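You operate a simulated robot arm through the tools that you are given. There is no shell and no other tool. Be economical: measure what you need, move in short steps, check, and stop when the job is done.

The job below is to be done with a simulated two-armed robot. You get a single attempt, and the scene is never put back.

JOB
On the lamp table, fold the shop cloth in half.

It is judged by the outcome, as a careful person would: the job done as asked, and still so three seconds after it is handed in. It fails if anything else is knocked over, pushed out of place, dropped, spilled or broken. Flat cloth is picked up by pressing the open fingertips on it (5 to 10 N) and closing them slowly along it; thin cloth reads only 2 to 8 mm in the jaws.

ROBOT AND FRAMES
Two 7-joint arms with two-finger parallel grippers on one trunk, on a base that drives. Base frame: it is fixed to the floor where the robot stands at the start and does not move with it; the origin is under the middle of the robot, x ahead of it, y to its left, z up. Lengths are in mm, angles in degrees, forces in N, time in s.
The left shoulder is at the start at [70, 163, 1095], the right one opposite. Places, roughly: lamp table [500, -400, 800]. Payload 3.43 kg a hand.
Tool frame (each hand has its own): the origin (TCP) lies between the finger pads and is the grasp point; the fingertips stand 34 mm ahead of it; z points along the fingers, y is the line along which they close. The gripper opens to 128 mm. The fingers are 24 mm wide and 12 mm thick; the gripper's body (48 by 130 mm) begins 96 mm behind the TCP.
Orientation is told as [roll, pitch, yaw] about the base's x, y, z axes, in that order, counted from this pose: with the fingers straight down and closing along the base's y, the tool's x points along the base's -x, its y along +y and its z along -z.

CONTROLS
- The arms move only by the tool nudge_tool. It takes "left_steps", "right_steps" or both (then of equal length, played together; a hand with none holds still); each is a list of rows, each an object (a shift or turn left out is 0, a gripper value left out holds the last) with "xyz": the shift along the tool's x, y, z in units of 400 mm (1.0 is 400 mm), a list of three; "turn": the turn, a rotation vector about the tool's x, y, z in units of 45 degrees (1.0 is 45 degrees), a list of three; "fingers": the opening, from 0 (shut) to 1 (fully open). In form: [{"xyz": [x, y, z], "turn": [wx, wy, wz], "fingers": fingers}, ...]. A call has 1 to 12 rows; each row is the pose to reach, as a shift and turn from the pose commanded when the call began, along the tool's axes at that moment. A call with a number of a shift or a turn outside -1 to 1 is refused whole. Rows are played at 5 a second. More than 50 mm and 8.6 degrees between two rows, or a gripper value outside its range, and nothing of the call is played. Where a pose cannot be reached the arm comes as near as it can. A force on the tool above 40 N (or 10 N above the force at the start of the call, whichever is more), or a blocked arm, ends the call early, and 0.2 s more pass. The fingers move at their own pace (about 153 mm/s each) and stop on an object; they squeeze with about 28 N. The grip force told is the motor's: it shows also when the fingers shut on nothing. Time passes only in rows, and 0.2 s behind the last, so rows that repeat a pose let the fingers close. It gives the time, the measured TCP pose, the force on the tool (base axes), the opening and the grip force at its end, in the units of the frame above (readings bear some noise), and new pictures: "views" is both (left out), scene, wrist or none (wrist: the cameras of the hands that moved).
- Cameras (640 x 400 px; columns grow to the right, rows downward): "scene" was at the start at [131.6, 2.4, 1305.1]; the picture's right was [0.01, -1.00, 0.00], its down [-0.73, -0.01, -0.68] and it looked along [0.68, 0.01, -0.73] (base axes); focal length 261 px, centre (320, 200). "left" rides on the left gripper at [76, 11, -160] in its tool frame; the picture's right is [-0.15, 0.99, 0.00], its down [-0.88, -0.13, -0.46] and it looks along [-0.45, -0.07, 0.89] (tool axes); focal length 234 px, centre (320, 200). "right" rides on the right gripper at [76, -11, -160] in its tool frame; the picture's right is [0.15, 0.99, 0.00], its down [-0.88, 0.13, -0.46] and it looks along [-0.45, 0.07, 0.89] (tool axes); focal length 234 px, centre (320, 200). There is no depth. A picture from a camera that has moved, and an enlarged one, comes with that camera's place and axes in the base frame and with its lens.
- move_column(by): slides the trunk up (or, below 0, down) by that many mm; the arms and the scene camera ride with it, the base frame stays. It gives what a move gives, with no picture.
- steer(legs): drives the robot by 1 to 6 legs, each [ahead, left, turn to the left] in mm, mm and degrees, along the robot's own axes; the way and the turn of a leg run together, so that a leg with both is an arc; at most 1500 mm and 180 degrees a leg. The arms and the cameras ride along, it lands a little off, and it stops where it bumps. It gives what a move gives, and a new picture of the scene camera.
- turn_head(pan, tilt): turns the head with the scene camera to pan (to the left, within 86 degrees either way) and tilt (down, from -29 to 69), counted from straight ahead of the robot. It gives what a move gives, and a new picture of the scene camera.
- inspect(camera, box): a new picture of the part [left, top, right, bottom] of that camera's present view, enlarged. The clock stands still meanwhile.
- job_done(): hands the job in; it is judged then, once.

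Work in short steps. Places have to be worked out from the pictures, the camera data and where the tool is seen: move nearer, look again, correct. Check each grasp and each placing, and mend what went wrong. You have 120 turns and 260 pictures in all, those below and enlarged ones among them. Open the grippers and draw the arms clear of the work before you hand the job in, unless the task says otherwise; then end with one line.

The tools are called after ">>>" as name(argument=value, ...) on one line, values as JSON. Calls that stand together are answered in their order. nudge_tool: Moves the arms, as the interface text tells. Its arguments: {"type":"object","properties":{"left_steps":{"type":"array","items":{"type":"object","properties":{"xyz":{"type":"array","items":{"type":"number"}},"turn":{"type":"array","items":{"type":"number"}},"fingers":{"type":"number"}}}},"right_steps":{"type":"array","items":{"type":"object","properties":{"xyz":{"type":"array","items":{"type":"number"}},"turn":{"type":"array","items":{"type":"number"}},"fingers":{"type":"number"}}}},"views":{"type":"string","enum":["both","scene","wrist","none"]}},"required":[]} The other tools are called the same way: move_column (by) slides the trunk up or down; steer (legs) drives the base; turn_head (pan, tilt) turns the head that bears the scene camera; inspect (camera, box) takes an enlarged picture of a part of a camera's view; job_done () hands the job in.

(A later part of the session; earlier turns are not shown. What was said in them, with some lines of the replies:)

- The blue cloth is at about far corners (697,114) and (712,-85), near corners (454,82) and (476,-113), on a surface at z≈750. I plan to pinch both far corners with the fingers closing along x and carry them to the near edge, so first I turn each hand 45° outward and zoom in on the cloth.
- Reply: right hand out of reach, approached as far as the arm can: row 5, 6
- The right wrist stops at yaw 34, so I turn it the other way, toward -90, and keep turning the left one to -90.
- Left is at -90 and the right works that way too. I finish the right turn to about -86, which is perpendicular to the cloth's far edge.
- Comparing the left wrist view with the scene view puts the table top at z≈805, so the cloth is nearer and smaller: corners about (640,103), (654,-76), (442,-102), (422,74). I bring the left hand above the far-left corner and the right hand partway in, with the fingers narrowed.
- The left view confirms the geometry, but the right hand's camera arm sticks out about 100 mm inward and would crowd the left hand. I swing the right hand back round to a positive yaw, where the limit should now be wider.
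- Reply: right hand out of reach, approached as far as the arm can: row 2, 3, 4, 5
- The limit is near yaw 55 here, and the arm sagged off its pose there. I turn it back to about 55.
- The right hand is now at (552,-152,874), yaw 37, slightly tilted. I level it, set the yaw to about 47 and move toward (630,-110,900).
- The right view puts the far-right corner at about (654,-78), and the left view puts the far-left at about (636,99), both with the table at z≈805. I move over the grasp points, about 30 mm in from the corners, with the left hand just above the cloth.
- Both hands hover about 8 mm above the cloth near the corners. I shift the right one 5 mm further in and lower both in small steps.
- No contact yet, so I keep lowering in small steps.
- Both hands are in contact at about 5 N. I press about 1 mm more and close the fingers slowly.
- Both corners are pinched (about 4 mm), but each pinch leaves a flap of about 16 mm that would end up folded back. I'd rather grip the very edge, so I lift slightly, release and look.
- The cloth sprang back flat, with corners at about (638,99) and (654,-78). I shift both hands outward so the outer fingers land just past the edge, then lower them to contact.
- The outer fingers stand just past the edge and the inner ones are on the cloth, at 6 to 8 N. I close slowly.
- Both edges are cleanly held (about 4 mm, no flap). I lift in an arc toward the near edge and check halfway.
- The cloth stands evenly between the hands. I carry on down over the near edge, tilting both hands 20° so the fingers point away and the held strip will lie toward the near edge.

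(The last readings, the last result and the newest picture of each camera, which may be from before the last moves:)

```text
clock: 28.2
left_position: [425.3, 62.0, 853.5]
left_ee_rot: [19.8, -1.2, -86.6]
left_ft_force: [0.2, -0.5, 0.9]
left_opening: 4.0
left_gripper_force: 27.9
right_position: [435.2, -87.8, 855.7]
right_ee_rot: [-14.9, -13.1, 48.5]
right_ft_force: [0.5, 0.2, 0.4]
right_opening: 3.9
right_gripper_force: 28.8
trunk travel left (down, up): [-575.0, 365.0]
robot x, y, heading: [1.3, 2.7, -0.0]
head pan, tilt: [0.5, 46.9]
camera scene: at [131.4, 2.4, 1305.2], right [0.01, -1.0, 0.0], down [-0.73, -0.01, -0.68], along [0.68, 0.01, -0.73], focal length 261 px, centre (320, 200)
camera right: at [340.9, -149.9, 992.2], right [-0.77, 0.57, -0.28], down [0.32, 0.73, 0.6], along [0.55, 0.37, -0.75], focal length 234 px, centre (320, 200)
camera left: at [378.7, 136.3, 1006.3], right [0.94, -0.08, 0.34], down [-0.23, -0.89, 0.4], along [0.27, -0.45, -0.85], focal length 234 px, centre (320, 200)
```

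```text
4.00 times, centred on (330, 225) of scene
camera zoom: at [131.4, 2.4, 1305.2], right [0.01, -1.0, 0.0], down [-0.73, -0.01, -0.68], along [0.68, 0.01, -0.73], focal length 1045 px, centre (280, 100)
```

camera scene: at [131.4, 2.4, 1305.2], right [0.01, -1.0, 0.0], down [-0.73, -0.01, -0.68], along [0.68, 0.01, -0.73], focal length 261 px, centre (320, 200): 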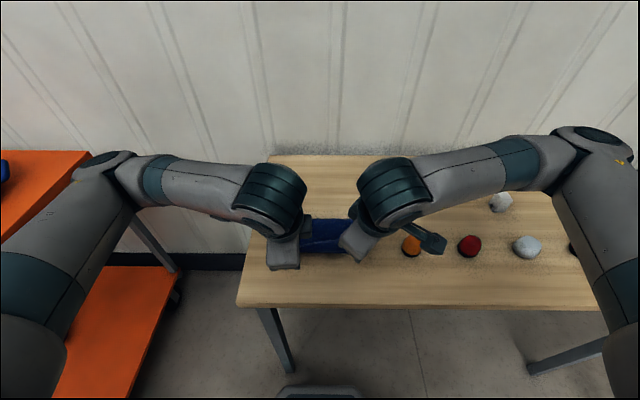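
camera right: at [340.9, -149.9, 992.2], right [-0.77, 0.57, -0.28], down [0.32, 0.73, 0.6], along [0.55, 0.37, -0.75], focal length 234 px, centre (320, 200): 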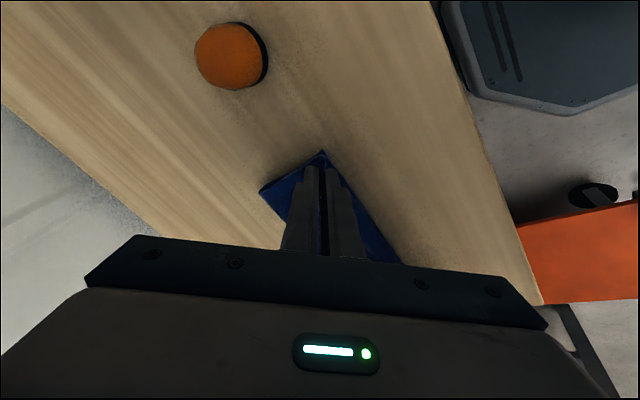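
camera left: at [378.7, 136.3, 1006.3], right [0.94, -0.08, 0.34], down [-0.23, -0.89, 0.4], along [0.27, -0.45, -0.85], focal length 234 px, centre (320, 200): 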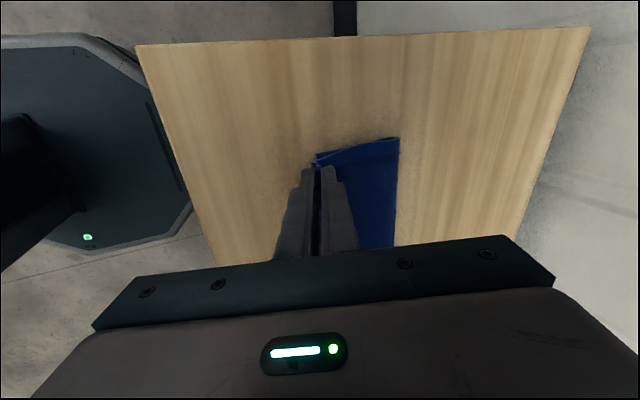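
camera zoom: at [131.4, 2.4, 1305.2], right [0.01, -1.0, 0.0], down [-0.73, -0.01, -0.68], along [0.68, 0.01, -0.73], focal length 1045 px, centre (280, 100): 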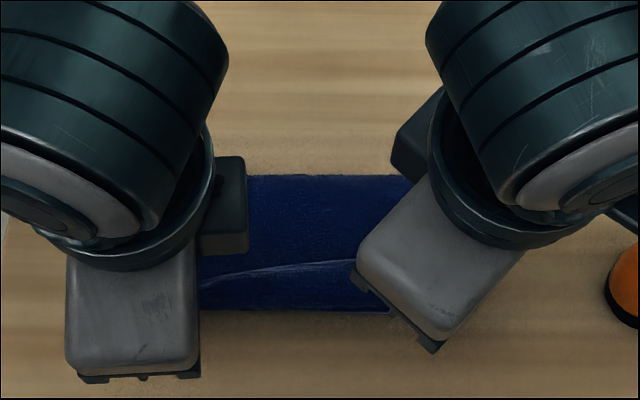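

The top edge is over the near edge within about 15 mm and the corners are aligned. I lower another 10 mm and move slightly toward the near edge before releasing.

>>> nudge_tool(left_steps=[{"xyz": [0, -0.011, 0.008]}, {"xyz": [0, -0.0218, 0.016]}, {"xyz": [0, -0.0218, 0.016]}], right_steps=[{"xyz": [0.0045, 0.005, 0.011]}, {"xyz": [0.009, 0.01, 0.022]}, {"xyz": [0.009, 0.01, 0.022]}], views="wrist")

```text
clock: 29.0
left_position: [419.9, 60.2, 842.7]
left_ee_rot: [19.8, -1.1, -86.6]
left_ft_force: [0.3, -0.3, -0.2]
left_opening: 4.0
left_gripper_force: 28.7
right_position: [433.7, -86.4, 845.4]
right_ee_rot: [-14.9, -13.1, 48.5]
right_ft_force: [-0.2, 0.4, 1.4]
right_opening: 3.7
right_gripper_force: 28.3
trunk travel left (down, up): [-575.0, 365.0]
robot x, y, heading: [2.9, 0.9, 0.1]
head pan, tilt: [0.5, 46.9]
camera right: at [339.0, -149.8, 982.4], right [-0.77, 0.57, -0.28], down [0.33, 0.73, 0.6], along [0.55, 0.37, -0.75], focal length 234 px, centre (320, 200)
camera left: at [372.3, 135.5, 995.8], right [0.94, -0.08, 0.34], down [-0.23, -0.89, 0.4], along [0.27, -0.45, -0.85], focal length 234 px, centre (320, 200)
```

right: 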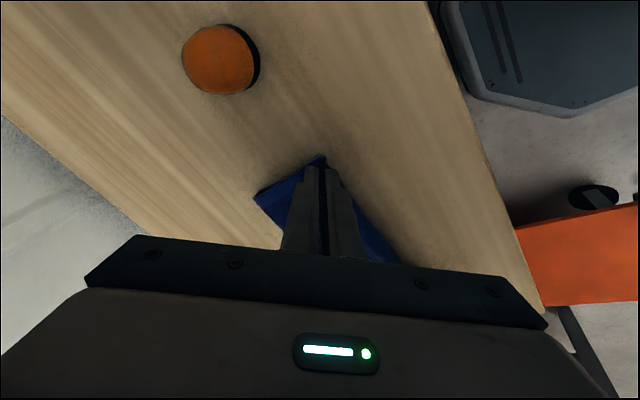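
left: 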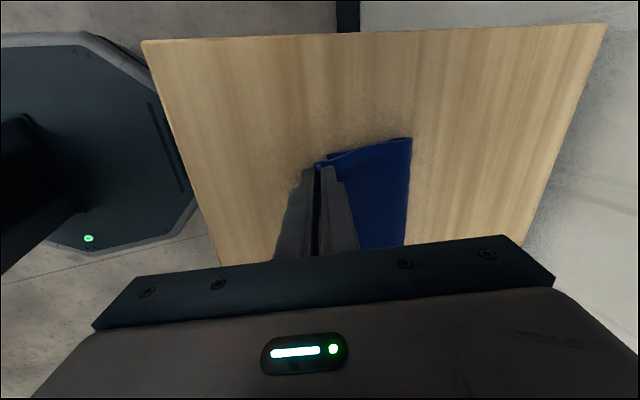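

The left view puts the bottom layer's near-left corner at about (443,80), because the cloth slid about 20 mm when it was gripped, so the hands have overshot. I move the left hand back 24 mm and the right 11 mm.

>>> nudge_tool(left_steps=[{"xyz": [0, 0.029, 0.007]}, {"xyz": [0, 0.058, 0.015]}, {"xyz": [0, 0.058, 0.015]}], right_steps=[{"xyz": [-0.009, -0.01, 0.004]}, {"xyz": [-0.018, -0.019, 0.009]}, {"xyz": [-0.018, -0.019, 0.009]}], views="wrist")

>>> inspect(camera="scene", box=[250, 175, 410, 275])

```text
clock: 29.8
left_position: [442.8, 60.5, 847.5]
left_ee_rot: [19.9, -1.3, -86.6]
left_ft_force: [-0.1, -0.9, 1.1]
left_opening: 3.9
left_gripper_force: 28.2
right_position: [445.4, -86.7, 845.3]
right_ee_rot: [-15.0, -13.0, 48.4]
right_ft_force: [-0.3, 0.5, 0.3]
right_opening: 3.8
right_gripper_force: 28.2
trunk travel left (down, up): [-575.0, 365.0]
robot x, y, heading: [1.5, -1.3, -0.1]
head pan, tilt: [0.5, 46.9]
camera right: at [350.6, -149.6, 982.3], right [-0.77, 0.57, -0.28], down [0.32, 0.73, 0.6], along [0.55, 0.37, -0.75], focal length 234 px, centre (320, 200)
camera left: at [395.9, 135.9, 999.8], right [0.94, -0.08, 0.34], down [-0.23, -0.89, 0.4], along [0.27, -0.45, -0.85], focal length 234 px, centre (320, 200)
```

right: 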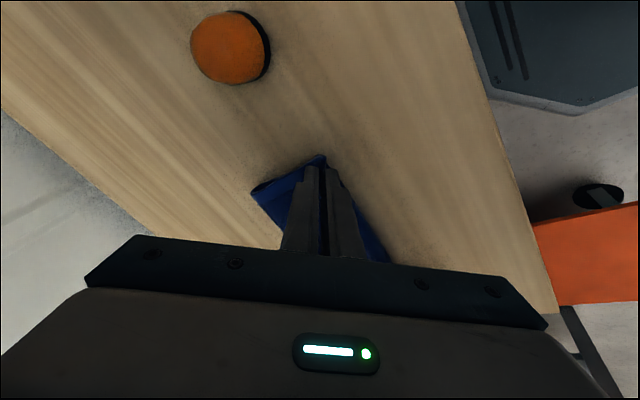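
left: 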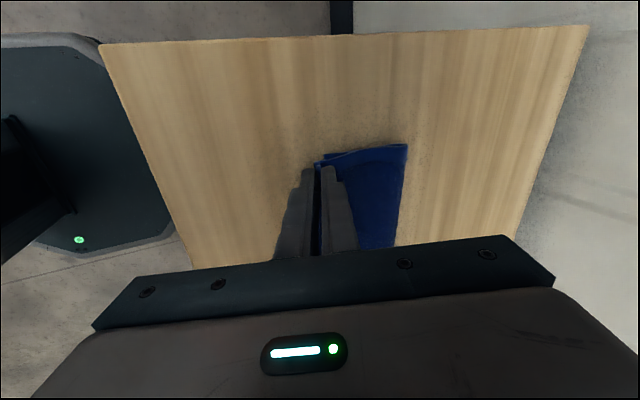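

```text
4.00 times, centred on (330, 225) of scene
camera zoom: at [131.4, 2.3, 1305.2], right [0.01, -1.0, 0.0], down [-0.73, -0.01, -0.68], along [0.68, 0.01, -0.73], focal length 1045 px, centre (280, 100)
```

zoom: 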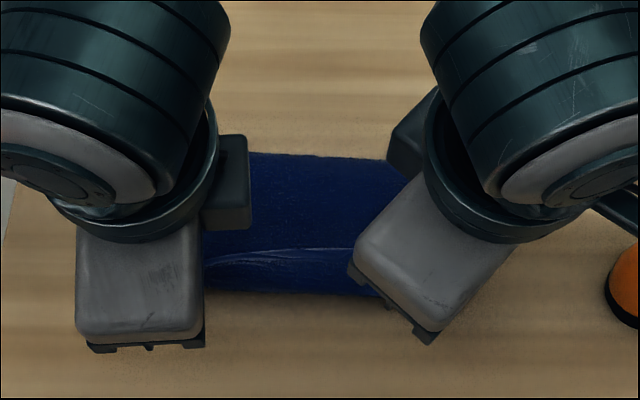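

The readings of the two layers disagree, so I zoom in on the left and right wrist views.

>>> inspect(camera="left", box=[260, 120, 420, 220])

>>> inspect(camera="right", box=[230, 130, 390, 230])

```text
4.00 times, centred on (340, 170) of left
camera zoom: at [395.9, 135.9, 999.8], right [0.94, -0.08, 0.34], down [-0.23, -0.89, 0.4], along [0.27, -0.45, -0.85], focal length 937 px, centre (240, 320)
```

zoom: 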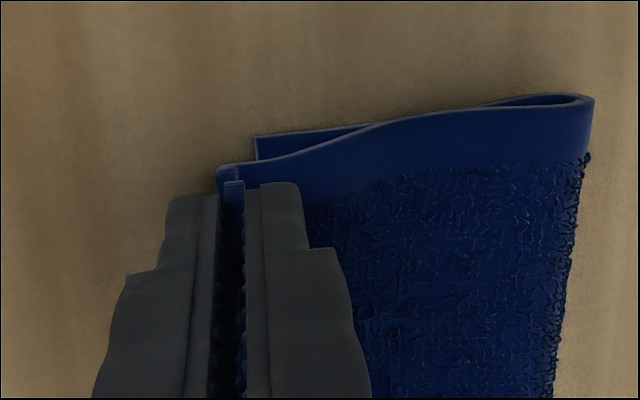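

```text
4.00 times, centred on (310, 180) of right
camera zoom: at [350.6, -149.6, 982.3], right [-0.77, 0.57, -0.28], down [0.32, 0.73, 0.6], along [0.55, 0.37, -0.75], focal length 937 px, centre (360, 280)
```

zoom: 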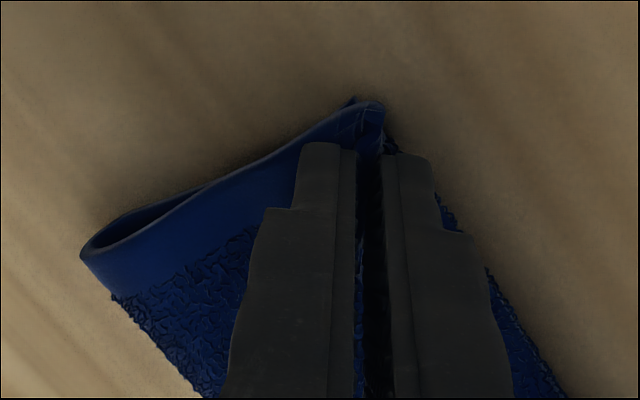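

Right corners are aligned. On the left, the top corner has overshot the bottom corner (466,79) by about 18 mm, so I lift the left hand clear, shift it 20 mm away from the robot and lower it again.

>>> nudge_tool(left_steps=[{"xyz": [0, 0.01, -0.028]}, {"xyz": [0, 0.032, -0.018]}, {"xyz": [0, 0.0555, -0.007]}, {"xyz": [0, 0.0495, 0.01]}, {"xyz": [0, 0.0495, 0.01]}], views="none")

>>> inspect(camera="left", box=[260, 120, 420, 220])

>>> inspect(camera="right", box=[230, 130, 390, 230])

```text
clock: 31.0
left_position: [465.7, 62.6, 850.2]
left_ee_rot: [20.0, -1.2, -86.5]
left_ft_force: [-0.7, -3.1, 0.9]
left_opening: 3.9
left_gripper_force: 28.0
right_position: [445.2, -87.1, 845.4]
right_ee_rot: [-15.0, -13.2, 48.5]
right_ft_force: [0.7, 4.4, 0.4]
right_opening: 3.4
right_gripper_force: 27.8
trunk travel left (down, up): [-575.0, 365.0]
robot x, y, heading: [-0.2, -2.4, 0.1]
head pan, tilt: [0.5, 46.9]
```

```text
4.00 times, centred on (340, 170) of left
camera zoom: at [416.4, 138.8, 1001.7], right [0.94, -0.08, 0.34], down [-0.23, -0.89, 0.4], along [0.27, -0.45, -0.85], focal length 937 px, centre (240, 320)
```

zoom: 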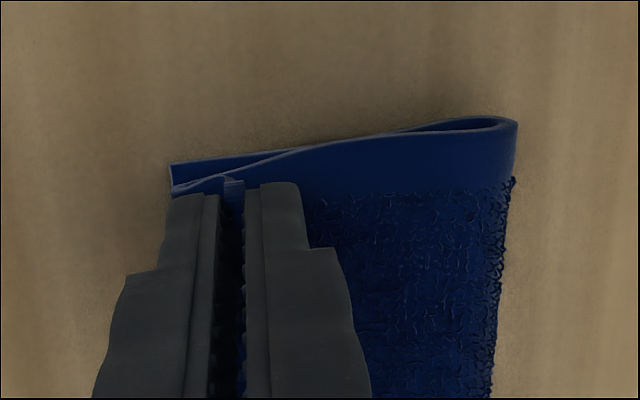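

```text
4.00 times, centred on (310, 180) of right
camera zoom: at [350.6, -149.5, 982.3], right [-0.77, 0.57, -0.28], down [0.32, 0.73, 0.6], along [0.55, 0.37, -0.75], focal length 937 px, centre (360, 280)
```

zoom: 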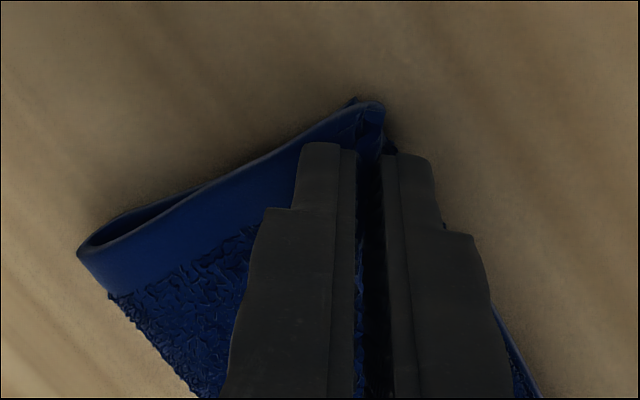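

Both corners line up now. I release slowly and withdraw both hands along their fingers.

>>> nudge_tool(left_steps=[{"fingers": 0.06}, {"fingers": 0.1}, {"fingers": 0.12}, {"xyz": [0, 0, -0.025]}, {"xyz": [0, 0, -0.05]}, {"xyz": [0, 0, -0.1]}, {"xyz": [0, 0, -0.18]}, {"xyz": [0, 0, -0.27]}, {"xyz": [0, 0, -0.35]}], right_steps=[{"fingers": 0.06}, {"fingers": 0.1}, {"fingers": 0.12}, {"xyz": [0, 0, -0.025]}, {"xyz": [0, 0, -0.05]}, {"xyz": [0, 0, -0.1]}, {"xyz": [0, 0, -0.18]}, {"xyz": [0, 0, -0.27]}, {"xyz": [0, 0, -0.35]}], views="both")

```text
clock: 33.0
left_position: [413.1, 65.2, 980.9]
left_ee_rot: [20.1, -1.2, -86.6]
left_ft_force: [0.3, 0.4, 0.7]
left_opening: 15.4
left_gripper_force: 0.1
right_position: [397.6, -85.7, 978.9]
right_ee_rot: [-15.0, -12.9, 48.4]
right_ft_force: [0.3, 0.5, -1.1]
right_opening: 15.4
right_gripper_force: 0.1
trunk travel left (down, up): [-575.0, 365.0]
robot x, y, heading: [1.7, -0.9, 0.1]
head pan, tilt: [0.5, 46.9]
camera scene: at [130.3, 2.6, 1305.2], right [0.01, -1.0, 0.0], down [-0.73, -0.01, -0.68], along [0.68, 0.01, -0.73], focal length 261 px, centre (320, 200)
camera right: at [302.1, -147.9, 1117.0], right [-0.77, 0.57, -0.28], down [0.33, 0.74, 0.59], along [0.55, 0.37, -0.75], focal length 234 px, centre (320, 200)
camera left: at [365.5, 140.7, 1133.3], right [0.94, -0.08, 0.34], down [-0.23, -0.89, 0.4], along [0.27, -0.45, -0.85], focal length 234 px, centre (320, 200)
```

scene: 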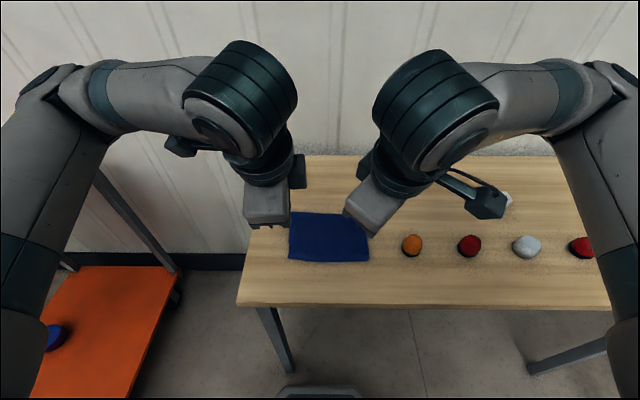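
right: 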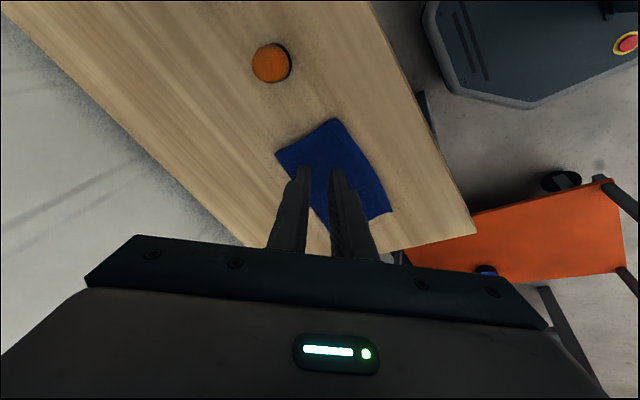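
left: 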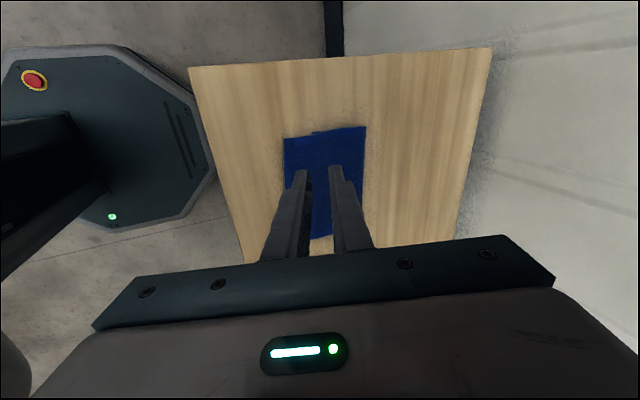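

The cloth looks folded, with the edges together. I draw both arms outward and up for a clear look.

>>> nudge_tool(left_steps=[{"xyz": [0.1, 0, -0.05], "fingers": 0.5}, {"xyz": [0.2, 0, -0.1]}, {"xyz": [0.3, 0, -0.1]}, {"xyz": [0.4, 0, -0.1]}], right_steps=[{"xyz": [0.07, -0.07, -0.05], "fingers": 0.5}, {"xyz": [0.145, -0.137, -0.1]}, {"xyz": [0.218, -0.206, -0.1]}, {"xyz": [0.29, -0.275, -0.1]}], views="none")

>>> inspect(camera="scene", box=[250, 185, 410, 285])

>>> inspect(camera="scene", box=[0, 0, 640, 400])

```text
clock: 34.0
left_position: [416.6, 223.1, 1031.8]
left_ee_rot: [19.9, -1.2, -86.7]
left_ft_force: [-0.4, 0.2, 0.6]
left_opening: 63.7
left_gripper_force: 0.1
left hand out of reach, approached as far as the arm can: row 2, 3, 4
right_position: [413.2, -246.0, 1034.0]
right_ee_rot: [-14.9, -13.0, 48.5]
right_ft_force: [-0.7, 0.3, 0.5]
right_opening: 63.9
right_gripper_force: 0.0
right hand out of reach, approached as far as the arm can: row 1, 2, 3, 4
trunk travel left (down, up): [-575.0, 365.0]
robot x, y, heading: [-0.2, -4.1, -0.2]
head pan, tilt: [0.5, 46.9]
```

```text
4.00 times, centred on (330, 235) of scene
camera zoom: at [128.7, 2.2, 1305.6], right [0.01, -1.0, 0.0], down [-0.73, -0.01, -0.68], along [0.68, 0.01, -0.73], focal length 1045 px, centre (280, 60)
```

zoom: 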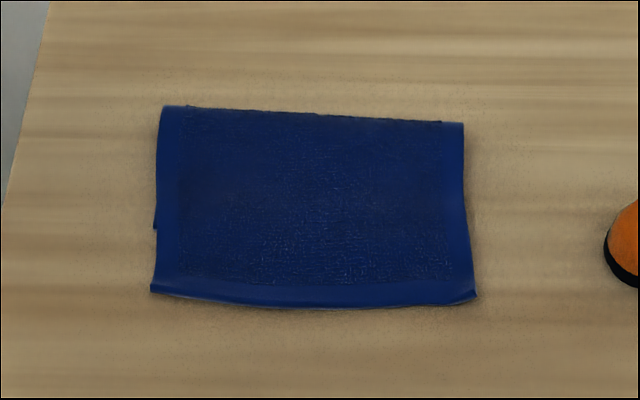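

```text
1.00 times, centred on (320, 200) of scene
camera zoom: at [128.7, 2.2, 1305.6], right [0.01, -1.0, 0.0], down [-0.73, -0.01, -0.68], along [0.68, 0.01, -0.73], focal length 261 px, centre (320, 200)
```

zoom: 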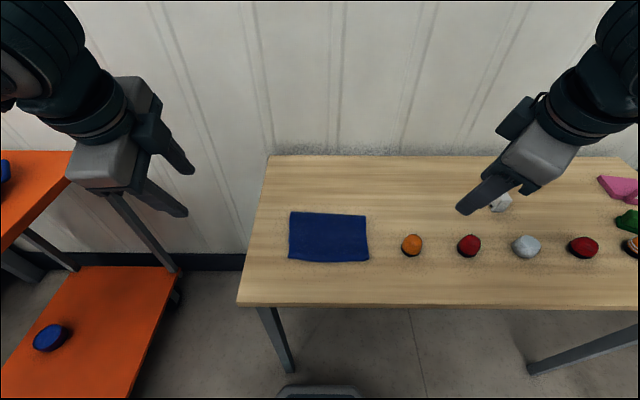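

The cloth lies neatly folded in half with edges aligned. Nothing else has moved, and both hands are open and clear, so I hand it in.

>>> job_done()

```text
The job is handed in.
```

The shop cloth on the lamp table is folded in half with its edges aligned, nothing else was disturbed, and both arms are open and clear.
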